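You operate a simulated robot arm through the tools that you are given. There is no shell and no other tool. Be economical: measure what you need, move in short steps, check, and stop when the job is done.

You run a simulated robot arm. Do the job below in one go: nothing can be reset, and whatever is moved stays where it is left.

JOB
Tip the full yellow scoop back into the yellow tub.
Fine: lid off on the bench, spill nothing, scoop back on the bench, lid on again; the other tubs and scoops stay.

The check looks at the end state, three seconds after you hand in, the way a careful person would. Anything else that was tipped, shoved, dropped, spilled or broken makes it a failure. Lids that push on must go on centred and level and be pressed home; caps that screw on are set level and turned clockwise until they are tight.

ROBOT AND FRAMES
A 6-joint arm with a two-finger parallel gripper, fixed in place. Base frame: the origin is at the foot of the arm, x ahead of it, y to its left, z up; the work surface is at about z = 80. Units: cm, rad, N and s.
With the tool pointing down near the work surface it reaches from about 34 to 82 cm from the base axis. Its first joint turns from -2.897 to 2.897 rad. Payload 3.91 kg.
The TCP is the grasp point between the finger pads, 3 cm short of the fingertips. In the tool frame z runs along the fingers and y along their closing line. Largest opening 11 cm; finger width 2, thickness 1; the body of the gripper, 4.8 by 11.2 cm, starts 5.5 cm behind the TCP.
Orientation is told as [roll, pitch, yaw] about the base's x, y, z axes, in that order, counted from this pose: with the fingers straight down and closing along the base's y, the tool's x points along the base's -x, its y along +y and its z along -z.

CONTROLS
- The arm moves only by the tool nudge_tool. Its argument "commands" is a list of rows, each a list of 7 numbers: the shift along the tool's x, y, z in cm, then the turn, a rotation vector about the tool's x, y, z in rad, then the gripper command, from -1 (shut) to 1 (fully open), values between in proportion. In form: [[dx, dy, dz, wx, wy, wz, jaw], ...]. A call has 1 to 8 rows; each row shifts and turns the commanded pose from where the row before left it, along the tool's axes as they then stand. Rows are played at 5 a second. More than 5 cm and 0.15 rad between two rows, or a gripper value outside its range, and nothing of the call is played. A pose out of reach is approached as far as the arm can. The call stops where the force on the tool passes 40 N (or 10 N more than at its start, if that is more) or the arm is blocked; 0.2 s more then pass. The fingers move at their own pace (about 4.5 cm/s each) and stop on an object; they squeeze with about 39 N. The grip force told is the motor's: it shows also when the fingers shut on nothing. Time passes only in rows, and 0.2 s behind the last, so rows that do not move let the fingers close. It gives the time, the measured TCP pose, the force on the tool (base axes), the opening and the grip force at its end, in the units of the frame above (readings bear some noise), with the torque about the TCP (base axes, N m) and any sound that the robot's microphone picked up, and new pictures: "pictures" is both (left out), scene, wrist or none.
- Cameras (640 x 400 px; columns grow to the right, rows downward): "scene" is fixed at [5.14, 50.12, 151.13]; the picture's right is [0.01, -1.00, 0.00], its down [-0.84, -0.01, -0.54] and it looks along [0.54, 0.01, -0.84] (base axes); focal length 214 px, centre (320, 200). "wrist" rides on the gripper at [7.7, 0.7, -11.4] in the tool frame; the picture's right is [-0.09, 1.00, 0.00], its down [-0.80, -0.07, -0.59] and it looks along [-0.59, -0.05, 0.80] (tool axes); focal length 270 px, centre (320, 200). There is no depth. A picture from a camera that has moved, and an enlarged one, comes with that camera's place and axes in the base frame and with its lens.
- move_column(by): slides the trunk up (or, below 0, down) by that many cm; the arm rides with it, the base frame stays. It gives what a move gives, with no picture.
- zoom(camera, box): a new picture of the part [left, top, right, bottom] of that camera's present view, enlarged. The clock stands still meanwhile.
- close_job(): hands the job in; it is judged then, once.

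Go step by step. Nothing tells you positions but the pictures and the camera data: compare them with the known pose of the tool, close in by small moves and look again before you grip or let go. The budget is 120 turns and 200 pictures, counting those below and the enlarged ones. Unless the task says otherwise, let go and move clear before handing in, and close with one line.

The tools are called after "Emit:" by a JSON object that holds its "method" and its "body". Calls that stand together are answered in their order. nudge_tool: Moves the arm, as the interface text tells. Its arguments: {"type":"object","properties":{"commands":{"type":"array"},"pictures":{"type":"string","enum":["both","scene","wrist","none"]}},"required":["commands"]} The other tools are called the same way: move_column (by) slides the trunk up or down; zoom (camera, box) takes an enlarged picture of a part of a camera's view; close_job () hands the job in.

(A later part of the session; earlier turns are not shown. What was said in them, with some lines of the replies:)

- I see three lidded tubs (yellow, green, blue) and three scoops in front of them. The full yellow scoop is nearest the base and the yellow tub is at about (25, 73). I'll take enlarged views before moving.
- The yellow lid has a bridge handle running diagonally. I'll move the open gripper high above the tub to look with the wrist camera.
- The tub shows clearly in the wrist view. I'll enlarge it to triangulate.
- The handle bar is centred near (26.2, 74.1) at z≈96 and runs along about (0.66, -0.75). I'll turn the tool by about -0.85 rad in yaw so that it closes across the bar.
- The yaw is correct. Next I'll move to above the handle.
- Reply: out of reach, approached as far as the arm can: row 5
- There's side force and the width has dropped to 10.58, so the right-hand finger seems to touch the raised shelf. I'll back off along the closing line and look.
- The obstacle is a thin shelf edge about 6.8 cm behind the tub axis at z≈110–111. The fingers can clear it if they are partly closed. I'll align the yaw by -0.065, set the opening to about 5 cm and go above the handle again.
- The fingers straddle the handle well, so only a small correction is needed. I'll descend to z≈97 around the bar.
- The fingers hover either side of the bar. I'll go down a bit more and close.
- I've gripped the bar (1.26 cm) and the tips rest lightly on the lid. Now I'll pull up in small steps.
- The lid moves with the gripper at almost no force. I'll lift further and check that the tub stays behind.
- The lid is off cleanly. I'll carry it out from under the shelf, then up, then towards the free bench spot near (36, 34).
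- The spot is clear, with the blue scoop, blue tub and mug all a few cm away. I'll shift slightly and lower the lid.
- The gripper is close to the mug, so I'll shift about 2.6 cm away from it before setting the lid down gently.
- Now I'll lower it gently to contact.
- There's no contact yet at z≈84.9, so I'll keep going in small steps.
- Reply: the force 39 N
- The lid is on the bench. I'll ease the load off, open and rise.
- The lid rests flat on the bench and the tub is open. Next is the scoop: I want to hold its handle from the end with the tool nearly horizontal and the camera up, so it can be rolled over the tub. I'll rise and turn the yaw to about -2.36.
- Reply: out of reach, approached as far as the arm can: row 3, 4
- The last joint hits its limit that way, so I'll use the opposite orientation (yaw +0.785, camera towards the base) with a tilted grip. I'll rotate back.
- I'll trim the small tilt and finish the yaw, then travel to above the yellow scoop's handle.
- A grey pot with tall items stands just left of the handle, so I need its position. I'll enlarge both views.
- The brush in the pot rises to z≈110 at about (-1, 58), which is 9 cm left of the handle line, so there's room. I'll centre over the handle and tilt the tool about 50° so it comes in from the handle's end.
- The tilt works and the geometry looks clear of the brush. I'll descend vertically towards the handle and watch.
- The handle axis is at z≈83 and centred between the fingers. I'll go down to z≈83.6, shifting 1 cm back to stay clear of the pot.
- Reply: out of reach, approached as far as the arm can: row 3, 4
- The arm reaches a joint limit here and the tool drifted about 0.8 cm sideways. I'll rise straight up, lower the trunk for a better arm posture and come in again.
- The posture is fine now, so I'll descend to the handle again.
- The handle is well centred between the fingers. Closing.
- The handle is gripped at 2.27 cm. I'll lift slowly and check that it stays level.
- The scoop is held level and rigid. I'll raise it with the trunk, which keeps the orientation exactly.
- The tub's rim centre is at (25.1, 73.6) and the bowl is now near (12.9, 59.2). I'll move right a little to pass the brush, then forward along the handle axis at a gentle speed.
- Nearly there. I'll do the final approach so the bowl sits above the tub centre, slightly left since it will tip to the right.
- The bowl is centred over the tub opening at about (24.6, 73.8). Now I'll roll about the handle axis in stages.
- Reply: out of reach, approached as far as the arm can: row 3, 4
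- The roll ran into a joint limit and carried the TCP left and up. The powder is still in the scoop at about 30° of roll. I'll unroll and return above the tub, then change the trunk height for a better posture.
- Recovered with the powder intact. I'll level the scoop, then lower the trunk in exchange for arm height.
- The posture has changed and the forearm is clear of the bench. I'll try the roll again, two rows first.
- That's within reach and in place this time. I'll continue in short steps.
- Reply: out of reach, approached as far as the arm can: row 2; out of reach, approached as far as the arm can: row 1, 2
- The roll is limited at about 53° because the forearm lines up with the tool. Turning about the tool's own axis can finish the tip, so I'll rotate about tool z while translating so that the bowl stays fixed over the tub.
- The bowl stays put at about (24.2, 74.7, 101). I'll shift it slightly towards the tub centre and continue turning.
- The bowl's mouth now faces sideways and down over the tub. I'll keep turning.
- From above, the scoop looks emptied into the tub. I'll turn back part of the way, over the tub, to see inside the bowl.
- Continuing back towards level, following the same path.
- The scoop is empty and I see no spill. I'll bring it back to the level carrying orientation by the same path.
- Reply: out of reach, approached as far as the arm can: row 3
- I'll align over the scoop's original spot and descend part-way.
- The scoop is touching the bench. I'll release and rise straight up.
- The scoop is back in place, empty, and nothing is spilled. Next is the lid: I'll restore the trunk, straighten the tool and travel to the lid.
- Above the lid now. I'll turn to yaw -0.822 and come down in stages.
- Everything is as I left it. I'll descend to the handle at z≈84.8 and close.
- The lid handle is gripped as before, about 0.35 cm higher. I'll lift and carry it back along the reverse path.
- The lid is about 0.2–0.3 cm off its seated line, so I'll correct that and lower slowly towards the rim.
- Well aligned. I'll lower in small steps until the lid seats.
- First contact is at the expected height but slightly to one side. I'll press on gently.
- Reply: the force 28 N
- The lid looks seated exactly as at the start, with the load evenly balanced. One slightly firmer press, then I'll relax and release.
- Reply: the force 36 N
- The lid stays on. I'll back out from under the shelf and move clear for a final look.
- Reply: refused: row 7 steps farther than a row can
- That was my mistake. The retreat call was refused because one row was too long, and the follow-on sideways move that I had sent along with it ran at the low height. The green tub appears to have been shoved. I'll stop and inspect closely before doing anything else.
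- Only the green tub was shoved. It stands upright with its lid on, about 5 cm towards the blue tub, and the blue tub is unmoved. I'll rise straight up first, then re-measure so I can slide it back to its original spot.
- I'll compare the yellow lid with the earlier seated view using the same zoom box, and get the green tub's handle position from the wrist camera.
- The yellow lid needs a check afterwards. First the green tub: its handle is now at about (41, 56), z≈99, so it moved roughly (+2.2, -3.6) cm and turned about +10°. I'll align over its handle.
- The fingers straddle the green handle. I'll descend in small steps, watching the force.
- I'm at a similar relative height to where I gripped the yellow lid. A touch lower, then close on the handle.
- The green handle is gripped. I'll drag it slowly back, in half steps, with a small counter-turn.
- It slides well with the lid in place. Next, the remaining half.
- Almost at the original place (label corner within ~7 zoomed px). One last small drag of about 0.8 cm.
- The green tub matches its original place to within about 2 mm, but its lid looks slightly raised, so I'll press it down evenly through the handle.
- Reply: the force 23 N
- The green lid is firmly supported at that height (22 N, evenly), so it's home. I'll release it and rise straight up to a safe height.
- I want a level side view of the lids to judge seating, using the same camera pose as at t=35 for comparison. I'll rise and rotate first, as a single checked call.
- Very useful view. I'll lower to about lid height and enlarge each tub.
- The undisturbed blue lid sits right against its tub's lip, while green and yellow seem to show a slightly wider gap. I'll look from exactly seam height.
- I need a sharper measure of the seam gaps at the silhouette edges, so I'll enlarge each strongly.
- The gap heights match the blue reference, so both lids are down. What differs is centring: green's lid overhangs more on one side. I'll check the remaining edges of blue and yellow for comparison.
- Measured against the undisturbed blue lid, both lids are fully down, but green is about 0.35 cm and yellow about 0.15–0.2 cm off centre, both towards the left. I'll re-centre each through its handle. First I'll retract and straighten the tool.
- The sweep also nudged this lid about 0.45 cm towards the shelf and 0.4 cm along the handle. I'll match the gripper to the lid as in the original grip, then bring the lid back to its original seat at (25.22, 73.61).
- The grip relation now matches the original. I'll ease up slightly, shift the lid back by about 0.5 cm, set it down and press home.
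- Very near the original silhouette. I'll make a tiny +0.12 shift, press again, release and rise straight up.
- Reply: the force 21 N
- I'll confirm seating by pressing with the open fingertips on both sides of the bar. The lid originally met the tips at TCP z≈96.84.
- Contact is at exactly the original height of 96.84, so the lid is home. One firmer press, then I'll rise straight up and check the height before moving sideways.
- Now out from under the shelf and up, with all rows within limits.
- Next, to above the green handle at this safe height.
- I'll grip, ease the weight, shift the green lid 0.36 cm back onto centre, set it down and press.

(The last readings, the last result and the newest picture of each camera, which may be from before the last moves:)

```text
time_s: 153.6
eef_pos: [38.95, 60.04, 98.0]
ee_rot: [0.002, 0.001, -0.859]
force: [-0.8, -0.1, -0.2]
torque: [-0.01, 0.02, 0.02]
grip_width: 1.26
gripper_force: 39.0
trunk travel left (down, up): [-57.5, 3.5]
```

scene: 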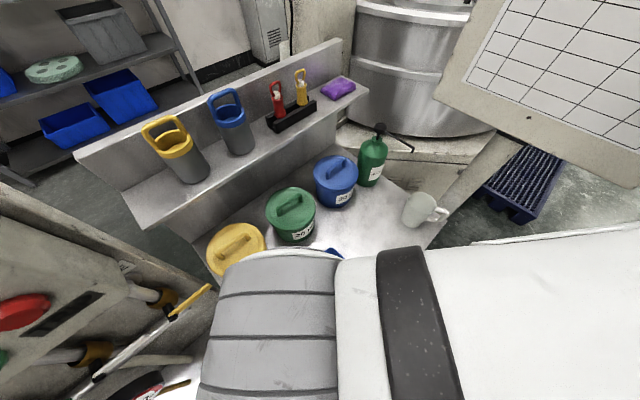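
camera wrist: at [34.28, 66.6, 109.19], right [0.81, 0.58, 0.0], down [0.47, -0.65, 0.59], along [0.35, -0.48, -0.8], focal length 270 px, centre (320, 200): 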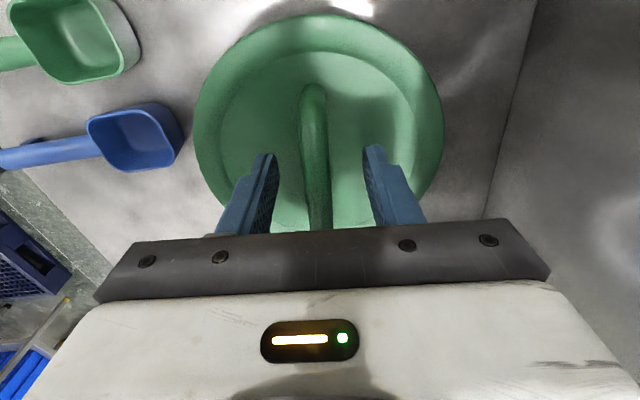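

Emit:
{"method": "nudge_tool", "body": {"commands": [[0, 0, 0.15, 0, 0, 0, -1], [0, 0, 0.12, 0, 0, 0, -1], [0, 0, 0.12, 0, 0, 0, -1], [0, 0, 0, 0, 0, 0, -1]], "pictures": "none"}}

Emit:
{"method": "zoom", "body": {"camera": "scene", "box": [190, 200, 350, 300]}}

```text
time_s: 154.6
eef_pos: [38.86, 59.99, 97.71]
ee_rot: [0.006, 0.0, -0.858]
force: [3.5, 1.1, 11.6]
torque: [-0.15, -0.17, 0.03]
grip_width: 1.24
gripper_force: 38.8
trunk travel left (down, up): [-57.5, 3.5]
```

```text
4.00 times, centred on (270, 250) of scene
camera zoom: at [5.14, 50.12, 151.13], right [0.01, -1.0, 0.0], down [-0.84, -0.01, -0.54], along [0.54, 0.01, -0.84], focal length 858 px, centre (520, 0)
```

zoom: 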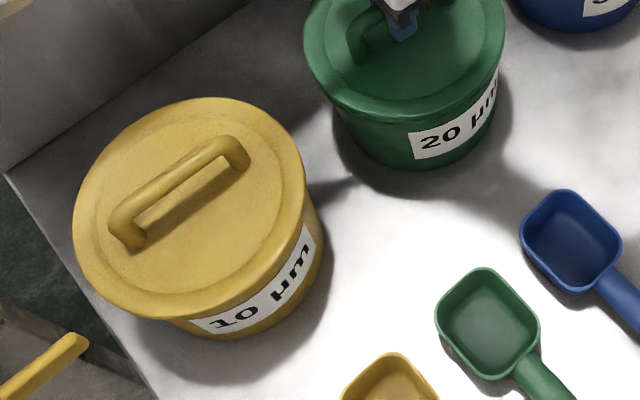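

Green now matches its original outline (left 304 vs 307, right 505 vs 505). I'll release green and rise. The yellow lid now sits about 0.3 cm too far forward, so one last fine correction follows there.

Emit:
{"method": "nudge_tool", "body": {"commands": [[0, 0, -0.2, 0, 0, 0, -1], [0, 0, 0, 0, 0, 0, -0.6], [0, 0, 0, 0, 0, 0, -0.1], [0, 0, 0, 0, 0, 0, -0.1], [0, 0, -2, 0, 0, 0, -0.1], [0, 0, -4, 0, 0, 0, -0.1], [0, 0, -4, 0, 0, 0, -0.1], [0, 0, -4, 0, 0, 0, -0.1]], "pictures": "none"}}

Emit:
{"method": "zoom", "body": {"camera": "scene", "box": [250, 160, 370, 250]}}

```text
time_s: 156.4
eef_pos: [38.82, 59.97, 111.72]
ee_rot: [0.001, 0.0, -0.858]
force: [-0.1, 0.8, 0.8]
torque: [0.0, -0.02, 0.01]
grip_width: 4.96
gripper_force: 0.1
trunk travel left (down, up): [-57.5, 3.5]
```

```text
4.44 times, centred on (310, 205) of scene
camera zoom: at [5.14, 50.12, 151.13], right [0.01, -1.0, 0.0], down [-0.84, -0.01, -0.54], along [0.54, 0.01, -0.84], focal length 953 px, centre (364, 178)
```

zoom: 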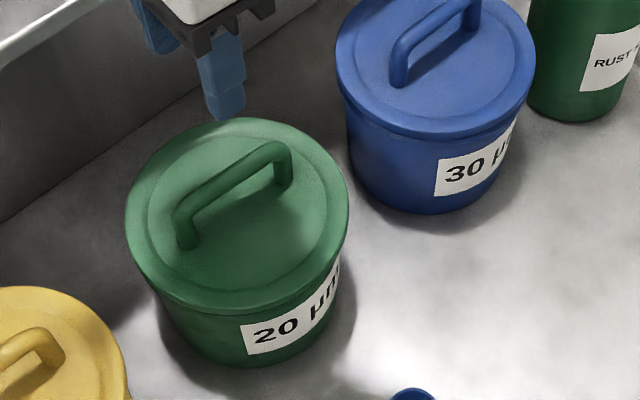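

Emit:
{"method": "nudge_tool", "body": {"commands": [[0, 0, -3, 0, 0, 0, -0.1], [3.74, -2.67, 0, 0, 0, 0, -0.1], [3.74, -2.67, 0, 0, 0, 0, -0.1], [3.74, -2.67, 0, 0, 0, 0, -0.1], [3.74, -2.67, 0, 0, 0, 0, -0.1], [3.74, -2.67, 0, 0, 0, -0.04, -0.1], [0, 0, 4.5, 0, 0, 0, -0.1], [0, 0, 4.5, 0, 0, 0, -0.1]], "pictures": "none"}}

```text
time_s: 158.2
eef_pos: [16.56, 65.37, 105.94]
ee_rot: [0.001, 0.0, -0.819]
force: [0.3, -0.2, -0.9]
torque: [-0.03, 0.03, 0.02]
grip_width: 4.95
gripper_force: 0.0
trunk travel left (down, up): [-57.5, 3.5]
```

Emit:
{"method": "nudge_tool", "body": {"commands": [[0, 4, 0.5, 0, 0, 0, -0.1], [0, 4, 1, 0, 0, 0, -0.1], [0, 3.87, 1, 0, 0, 0, -0.1], [0, 0, 2, 0, 0, 0, -0.1], [0, 0, 2, 0, 0, 0, -0.1], [0, 0, 1.5, 0, 0, 0, -0.1], [0, 0, 0.7, 0, 0, 0, -0.1], [0, 0, 0, 0, 0, 0, -0.1]], "pictures": "wrist"}}

```text
time_s: 160.0
eef_pos: [25.33, 73.61, 97.12]
ee_rot: [0.003, 0.0, -0.817]
force: [-0.2, 0.0, 0.5]
torque: [0.01, -0.03, 0.01]
grip_width: 4.92
gripper_force: 0.1
trunk travel left (down, up): [-57.5, 3.5]
camera wrist: at [20.61, 79.66, 108.55], right [0.79, 0.62, 0.0], down [0.49, -0.63, 0.59], along [0.37, -0.47, -0.8], focal length 270 px, centre (320, 200)
```

wrist: 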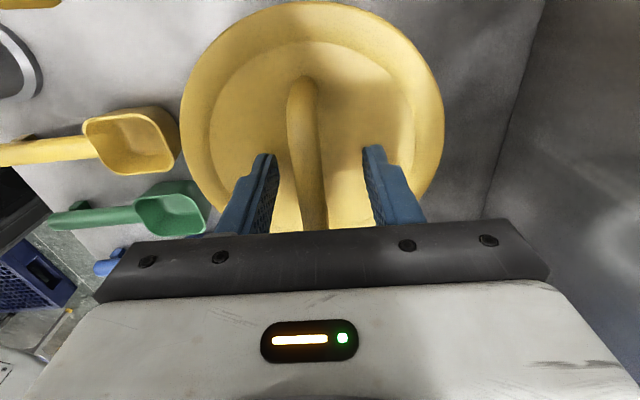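

The lid now sits about 0.5 cm forward of its original line, so it shifts a little when released under load. I'll re-grip with the TCP at the original seat position, which centres it, then unload fully and open the fingers slowly.

Emit:
{"method": "nudge_tool", "body": {"commands": [[0.07, -0.08, 0, 0, 0, 0, -0.3], [0, 0, 0, 0, 0, 0, -0.6], [0, 0, 0, 0, 0, 0, -0.75], [0, 0, 0, 0, 0, 0, -1], [0, 0, 0, 0, 0, 0, -1], [0, 0, 0, 0, 0, 0, -1]], "pictures": "wrist"}}

Emit:
{"method": "zoom", "body": {"camera": "scene", "box": [190, 200, 350, 300]}}

```text
time_s: 161.4
eef_pos: [25.17, 73.58, 97.15]
ee_rot: [0.003, -0.001, -0.817]
force: [0.4, 0.0, -0.1]
torque: [0.03, -0.01, -0.03]
grip_width: 1.27
gripper_force: 38.7
trunk travel left (down, up): [-57.5, 3.5]
camera wrist: at [20.44, 79.67, 108.57], right [0.79, 0.62, 0.0], down [0.49, -0.63, 0.59], along [0.37, -0.47, -0.8], focal length 270 px, centre (320, 200)
```

wrist: 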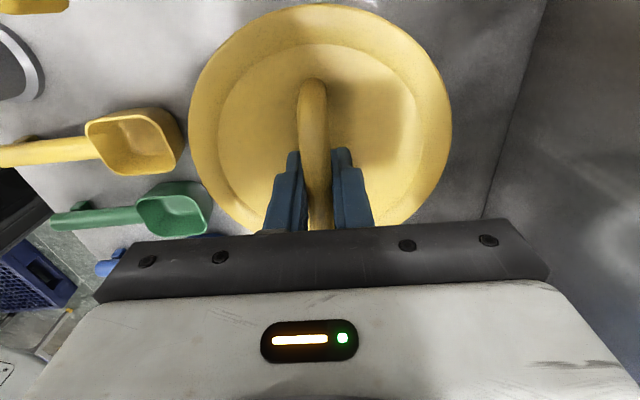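

```text
4.00 times, centred on (270, 250) of scene
camera zoom: at [5.14, 50.12, 151.13], right [0.01, -1.0, 0.0], down [-0.84, -0.01, -0.54], along [0.54, 0.01, -0.84], focal length 858 px, centre (520, 0)
```

zoom: 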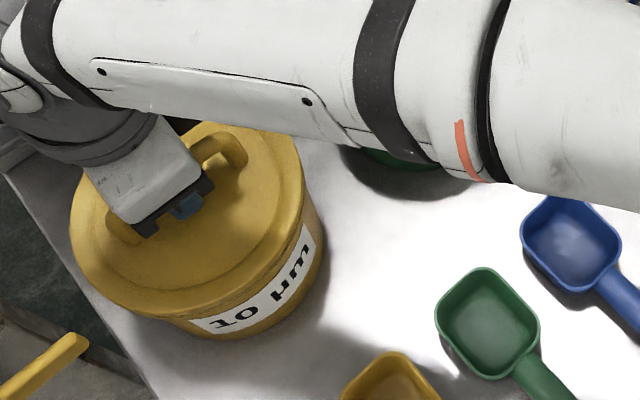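

The outline is now exactly the initial one (left 70, right 305) with zero side force. A gentle press while gripped, a full unload, then a slow opening.

Emit:
{"method": "nudge_tool", "body": {"commands": [[0, 0, 0.1, 0, 0, 0, -1], [0, 0, 0.1, 0, 0, 0, -1], [0, 0, 0, 0, 0, 0, -1]], "pictures": "none"}}

```text
time_s: 162.2
eef_pos: [25.14, 73.59, 97.16]
ee_rot: [0.005, 0.001, -0.818]
force: [1.9, 5.4, 15.8]
torque: [-0.25, -0.24, 0.12]
grip_width: 1.25
gripper_force: 39.3
trunk travel left (down, up): [-57.5, 3.5]
```

Emit:
{"method": "nudge_tool", "body": {"commands": [[0, 0, -0.1, 0, 0, 0, -1], [0, 0, -0.08, 0, 0, 0, -1], [0, 0, 0, 0, 0, 0, -1]], "pictures": "none"}}

```text
time_s: 163.0
eef_pos: [25.14, 73.52, 97.17]
ee_rot: [0.003, -0.001, -0.819]
force: [1.0, 4.2, 13.6]
torque: [0.22, 0.21, 0.0]
grip_width: 1.23
gripper_force: 39.1
trunk travel left (down, up): [-57.5, 3.5]
```

Emit:
{"method": "nudge_tool", "body": {"commands": [[0, 0, -0.06, 0, 0, 0, -1], [0, 0, 0, 0, 0, 0, -1]], "pictures": "none"}}

```text
time_s: 163.6
eef_pos: [25.11, 73.39, 97.09]
ee_rot: [0.003, -0.002, -0.82]
force: [1.5, 2.6, 12.0]
torque: [0.06, 0.07, 0.01]
grip_width: 1.27
gripper_force: 39.0
trunk travel left (down, up): [-57.5, 3.5]
```

Emit:
{"method": "nudge_tool", "body": {"commands": [[0, 0, -0.08, 0, 0, 0, -1], [0, 0, 0, 0, 0, 0, -1], [0, 0, 0, 0, 0, 0, -1]], "pictures": "none"}}

```text
time_s: 164.4
eef_pos: [25.19, 73.53, 97.16]
ee_rot: [0.002, -0.002, -0.819]
force: [0.8, -1.2, 4.3]
torque: [-0.03, -0.03, -0.02]
grip_width: 1.26
gripper_force: 38.7
trunk travel left (down, up): [-57.5, 3.5]
```

Nearly unloaded. Now I'll open slowly in small steps, then rise straight.

Emit:
{"method": "nudge_tool", "body": {"commands": [[0, 0, -0.03, 0, 0, 0, -0.78], [0, 0, 0, 0, 0, 0, -0.72], [0, 0, 0, 0, 0, 0, -0.65], [0, 0, 0, 0, 0, 0, -0.5], [0, 0, 0, 0, 0, 0, -0.3], [0, 0, 0, 0, 0, 0, -0.1], [0, 0, 0, 0, 0, 0, -0.1]], "pictures": "wrist"}}

```text
time_s: 166.0
eef_pos: [25.14, 73.6, 97.19]
ee_rot: [0.003, 0.0, -0.818]
force: [-1.1, 0.5, -0.3]
torque: [0.02, 0.0, -0.05]
grip_width: 4.95
gripper_force: 0.1
trunk travel left (down, up): [-57.5, 3.5]
camera wrist: at [20.35, 79.58, 108.65], right [0.79, 0.62, 0.0], down [0.49, -0.63, 0.59], along [0.37, -0.47, -0.8], focal length 270 px, centre (320, 200)
```

wrist: 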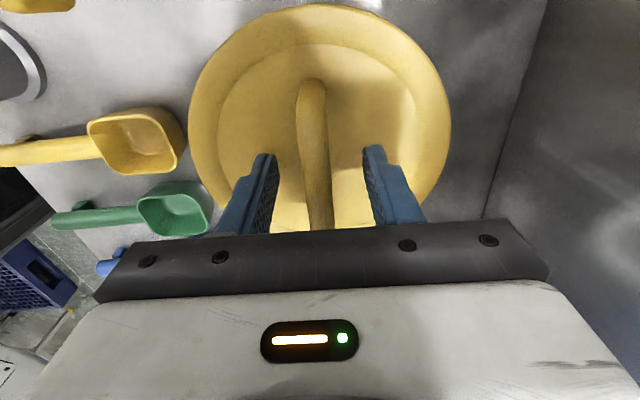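

The lid stayed put and is centred. I'll rise straight up, then retreat, checking the height in between.

Emit:
{"method": "nudge_tool", "body": {"commands": [[0, 0, -1, 0, 0, 0, -0.1], [0, 0, -2, 0, 0, 0, -0.1], [0, 0, -3, 0, 0, 0, -0.1], [0, -3, -1, 0, 0, 0, -0.1], [0, -3, -2, 0, 0, 0, -0.1], [0, -3, -3, 0, 0, 0, -0.1], [0, -3, -3, 0, 0, 0, -0.1], [0, 0, 0, 0, 0, 0, -0.1]], "pictures": "none"}}

```text
time_s: 167.8
eef_pos: [16.36, 65.18, 111.79]
ee_rot: [0.003, -0.001, -0.821]
force: [0.2, 0.5, -0.4]
torque: [0.01, -0.01, 0.01]
grip_width: 4.96
gripper_force: 0.0
trunk travel left (down, up): [-57.5, 3.5]
```

Emit:
{"method": "nudge_tool", "body": {"commands": [[0, 0, -4.5, 0, 0, 0, -0.1], [0, 0, -4.5, 0, 0, 0, -0.1], [-4.5, -0.7, -0.5, 0, 0, 0, -0.1], [-4.5, -0.7, -0.5, 0, 0, 0, -0.1], [-4.5, -0.7, 0, 0, 0, 0, -0.1], [-4.5, -0.7, 0, 0, 0, 0, -0.1], [-4.5, -0.7, 0, 0, 0, 0, -0.1], [-4.5, -0.7, 0, 0, 0, 0, -0.1]], "pictures": "scene"}}

Emit:
{"method": "zoom", "body": {"camera": "scene", "box": [190, 200, 350, 300]}}

Emit:
{"method": "zoom", "body": {"camera": "scene", "box": [240, 270, 400, 370]}}

```text
time_s: 169.6
eef_pos: [31.83, 42.79, 122.39]
ee_rot: [0.002, 0.0, -0.819]
force: [0.0, 0.1, 0.0]
torque: [0.03, 0.01, 0.02]
grip_width: 4.96
gripper_force: 0.1
trunk travel left (down, up): [-57.5, 3.5]
```

scene: 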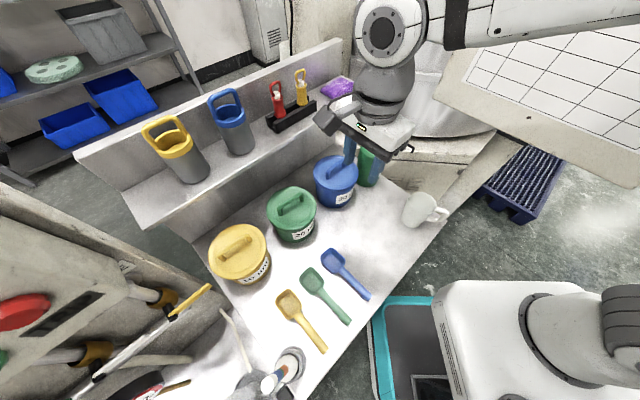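

```text
4.00 times, centred on (270, 250) of scene
camera zoom: at [5.14, 50.12, 151.13], right [0.01, -1.0, 0.0], down [-0.84, -0.01, -0.54], along [0.54, 0.01, -0.84], focal length 858 px, centre (520, 0)
```

zoom: 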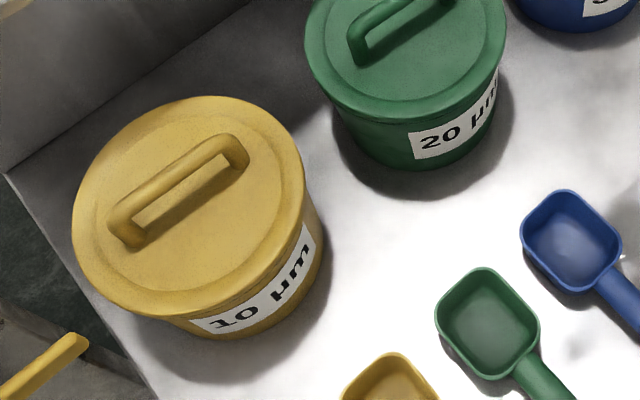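

```text
4.00 times, centred on (320, 320) of scene
camera zoom: at [5.14, 50.12, 151.13], right [0.01, -1.0, 0.0], down [-0.84, -0.01, -0.54], along [0.54, 0.01, -0.84], focal length 858 px, centre (320, -280)
```

zoom: 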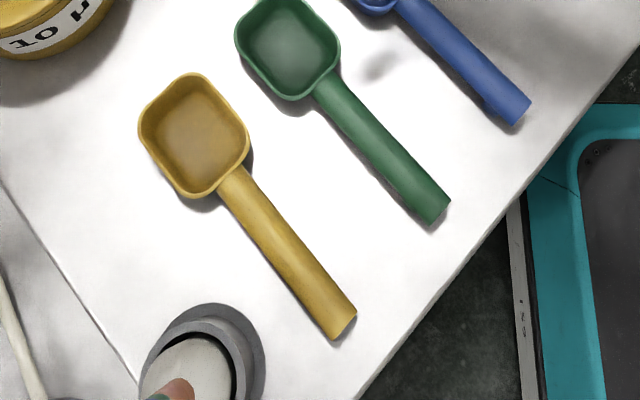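

The yellow lid's outline is within about 1–2 mm of its initial one. The green tub is back within about 2 mm with its lid on, the scoops are in place and nothing is spilled. The gripper is clear, so I'm handing in.

Emit:
{"method": "close_job", "body": {}}

```text
The job is handed in.
```

The yellow scoop is emptied into the yellow tub and back on the bench, and the yellow lid is back on, centred and pressed down. I saw no spill. One thing went wrong: I knocked the green tub about 4–5 cm out of place with the arm. I slid it back to within about 2 mm and re-centred its lid, but "the other tubs stay" was broken for a while.
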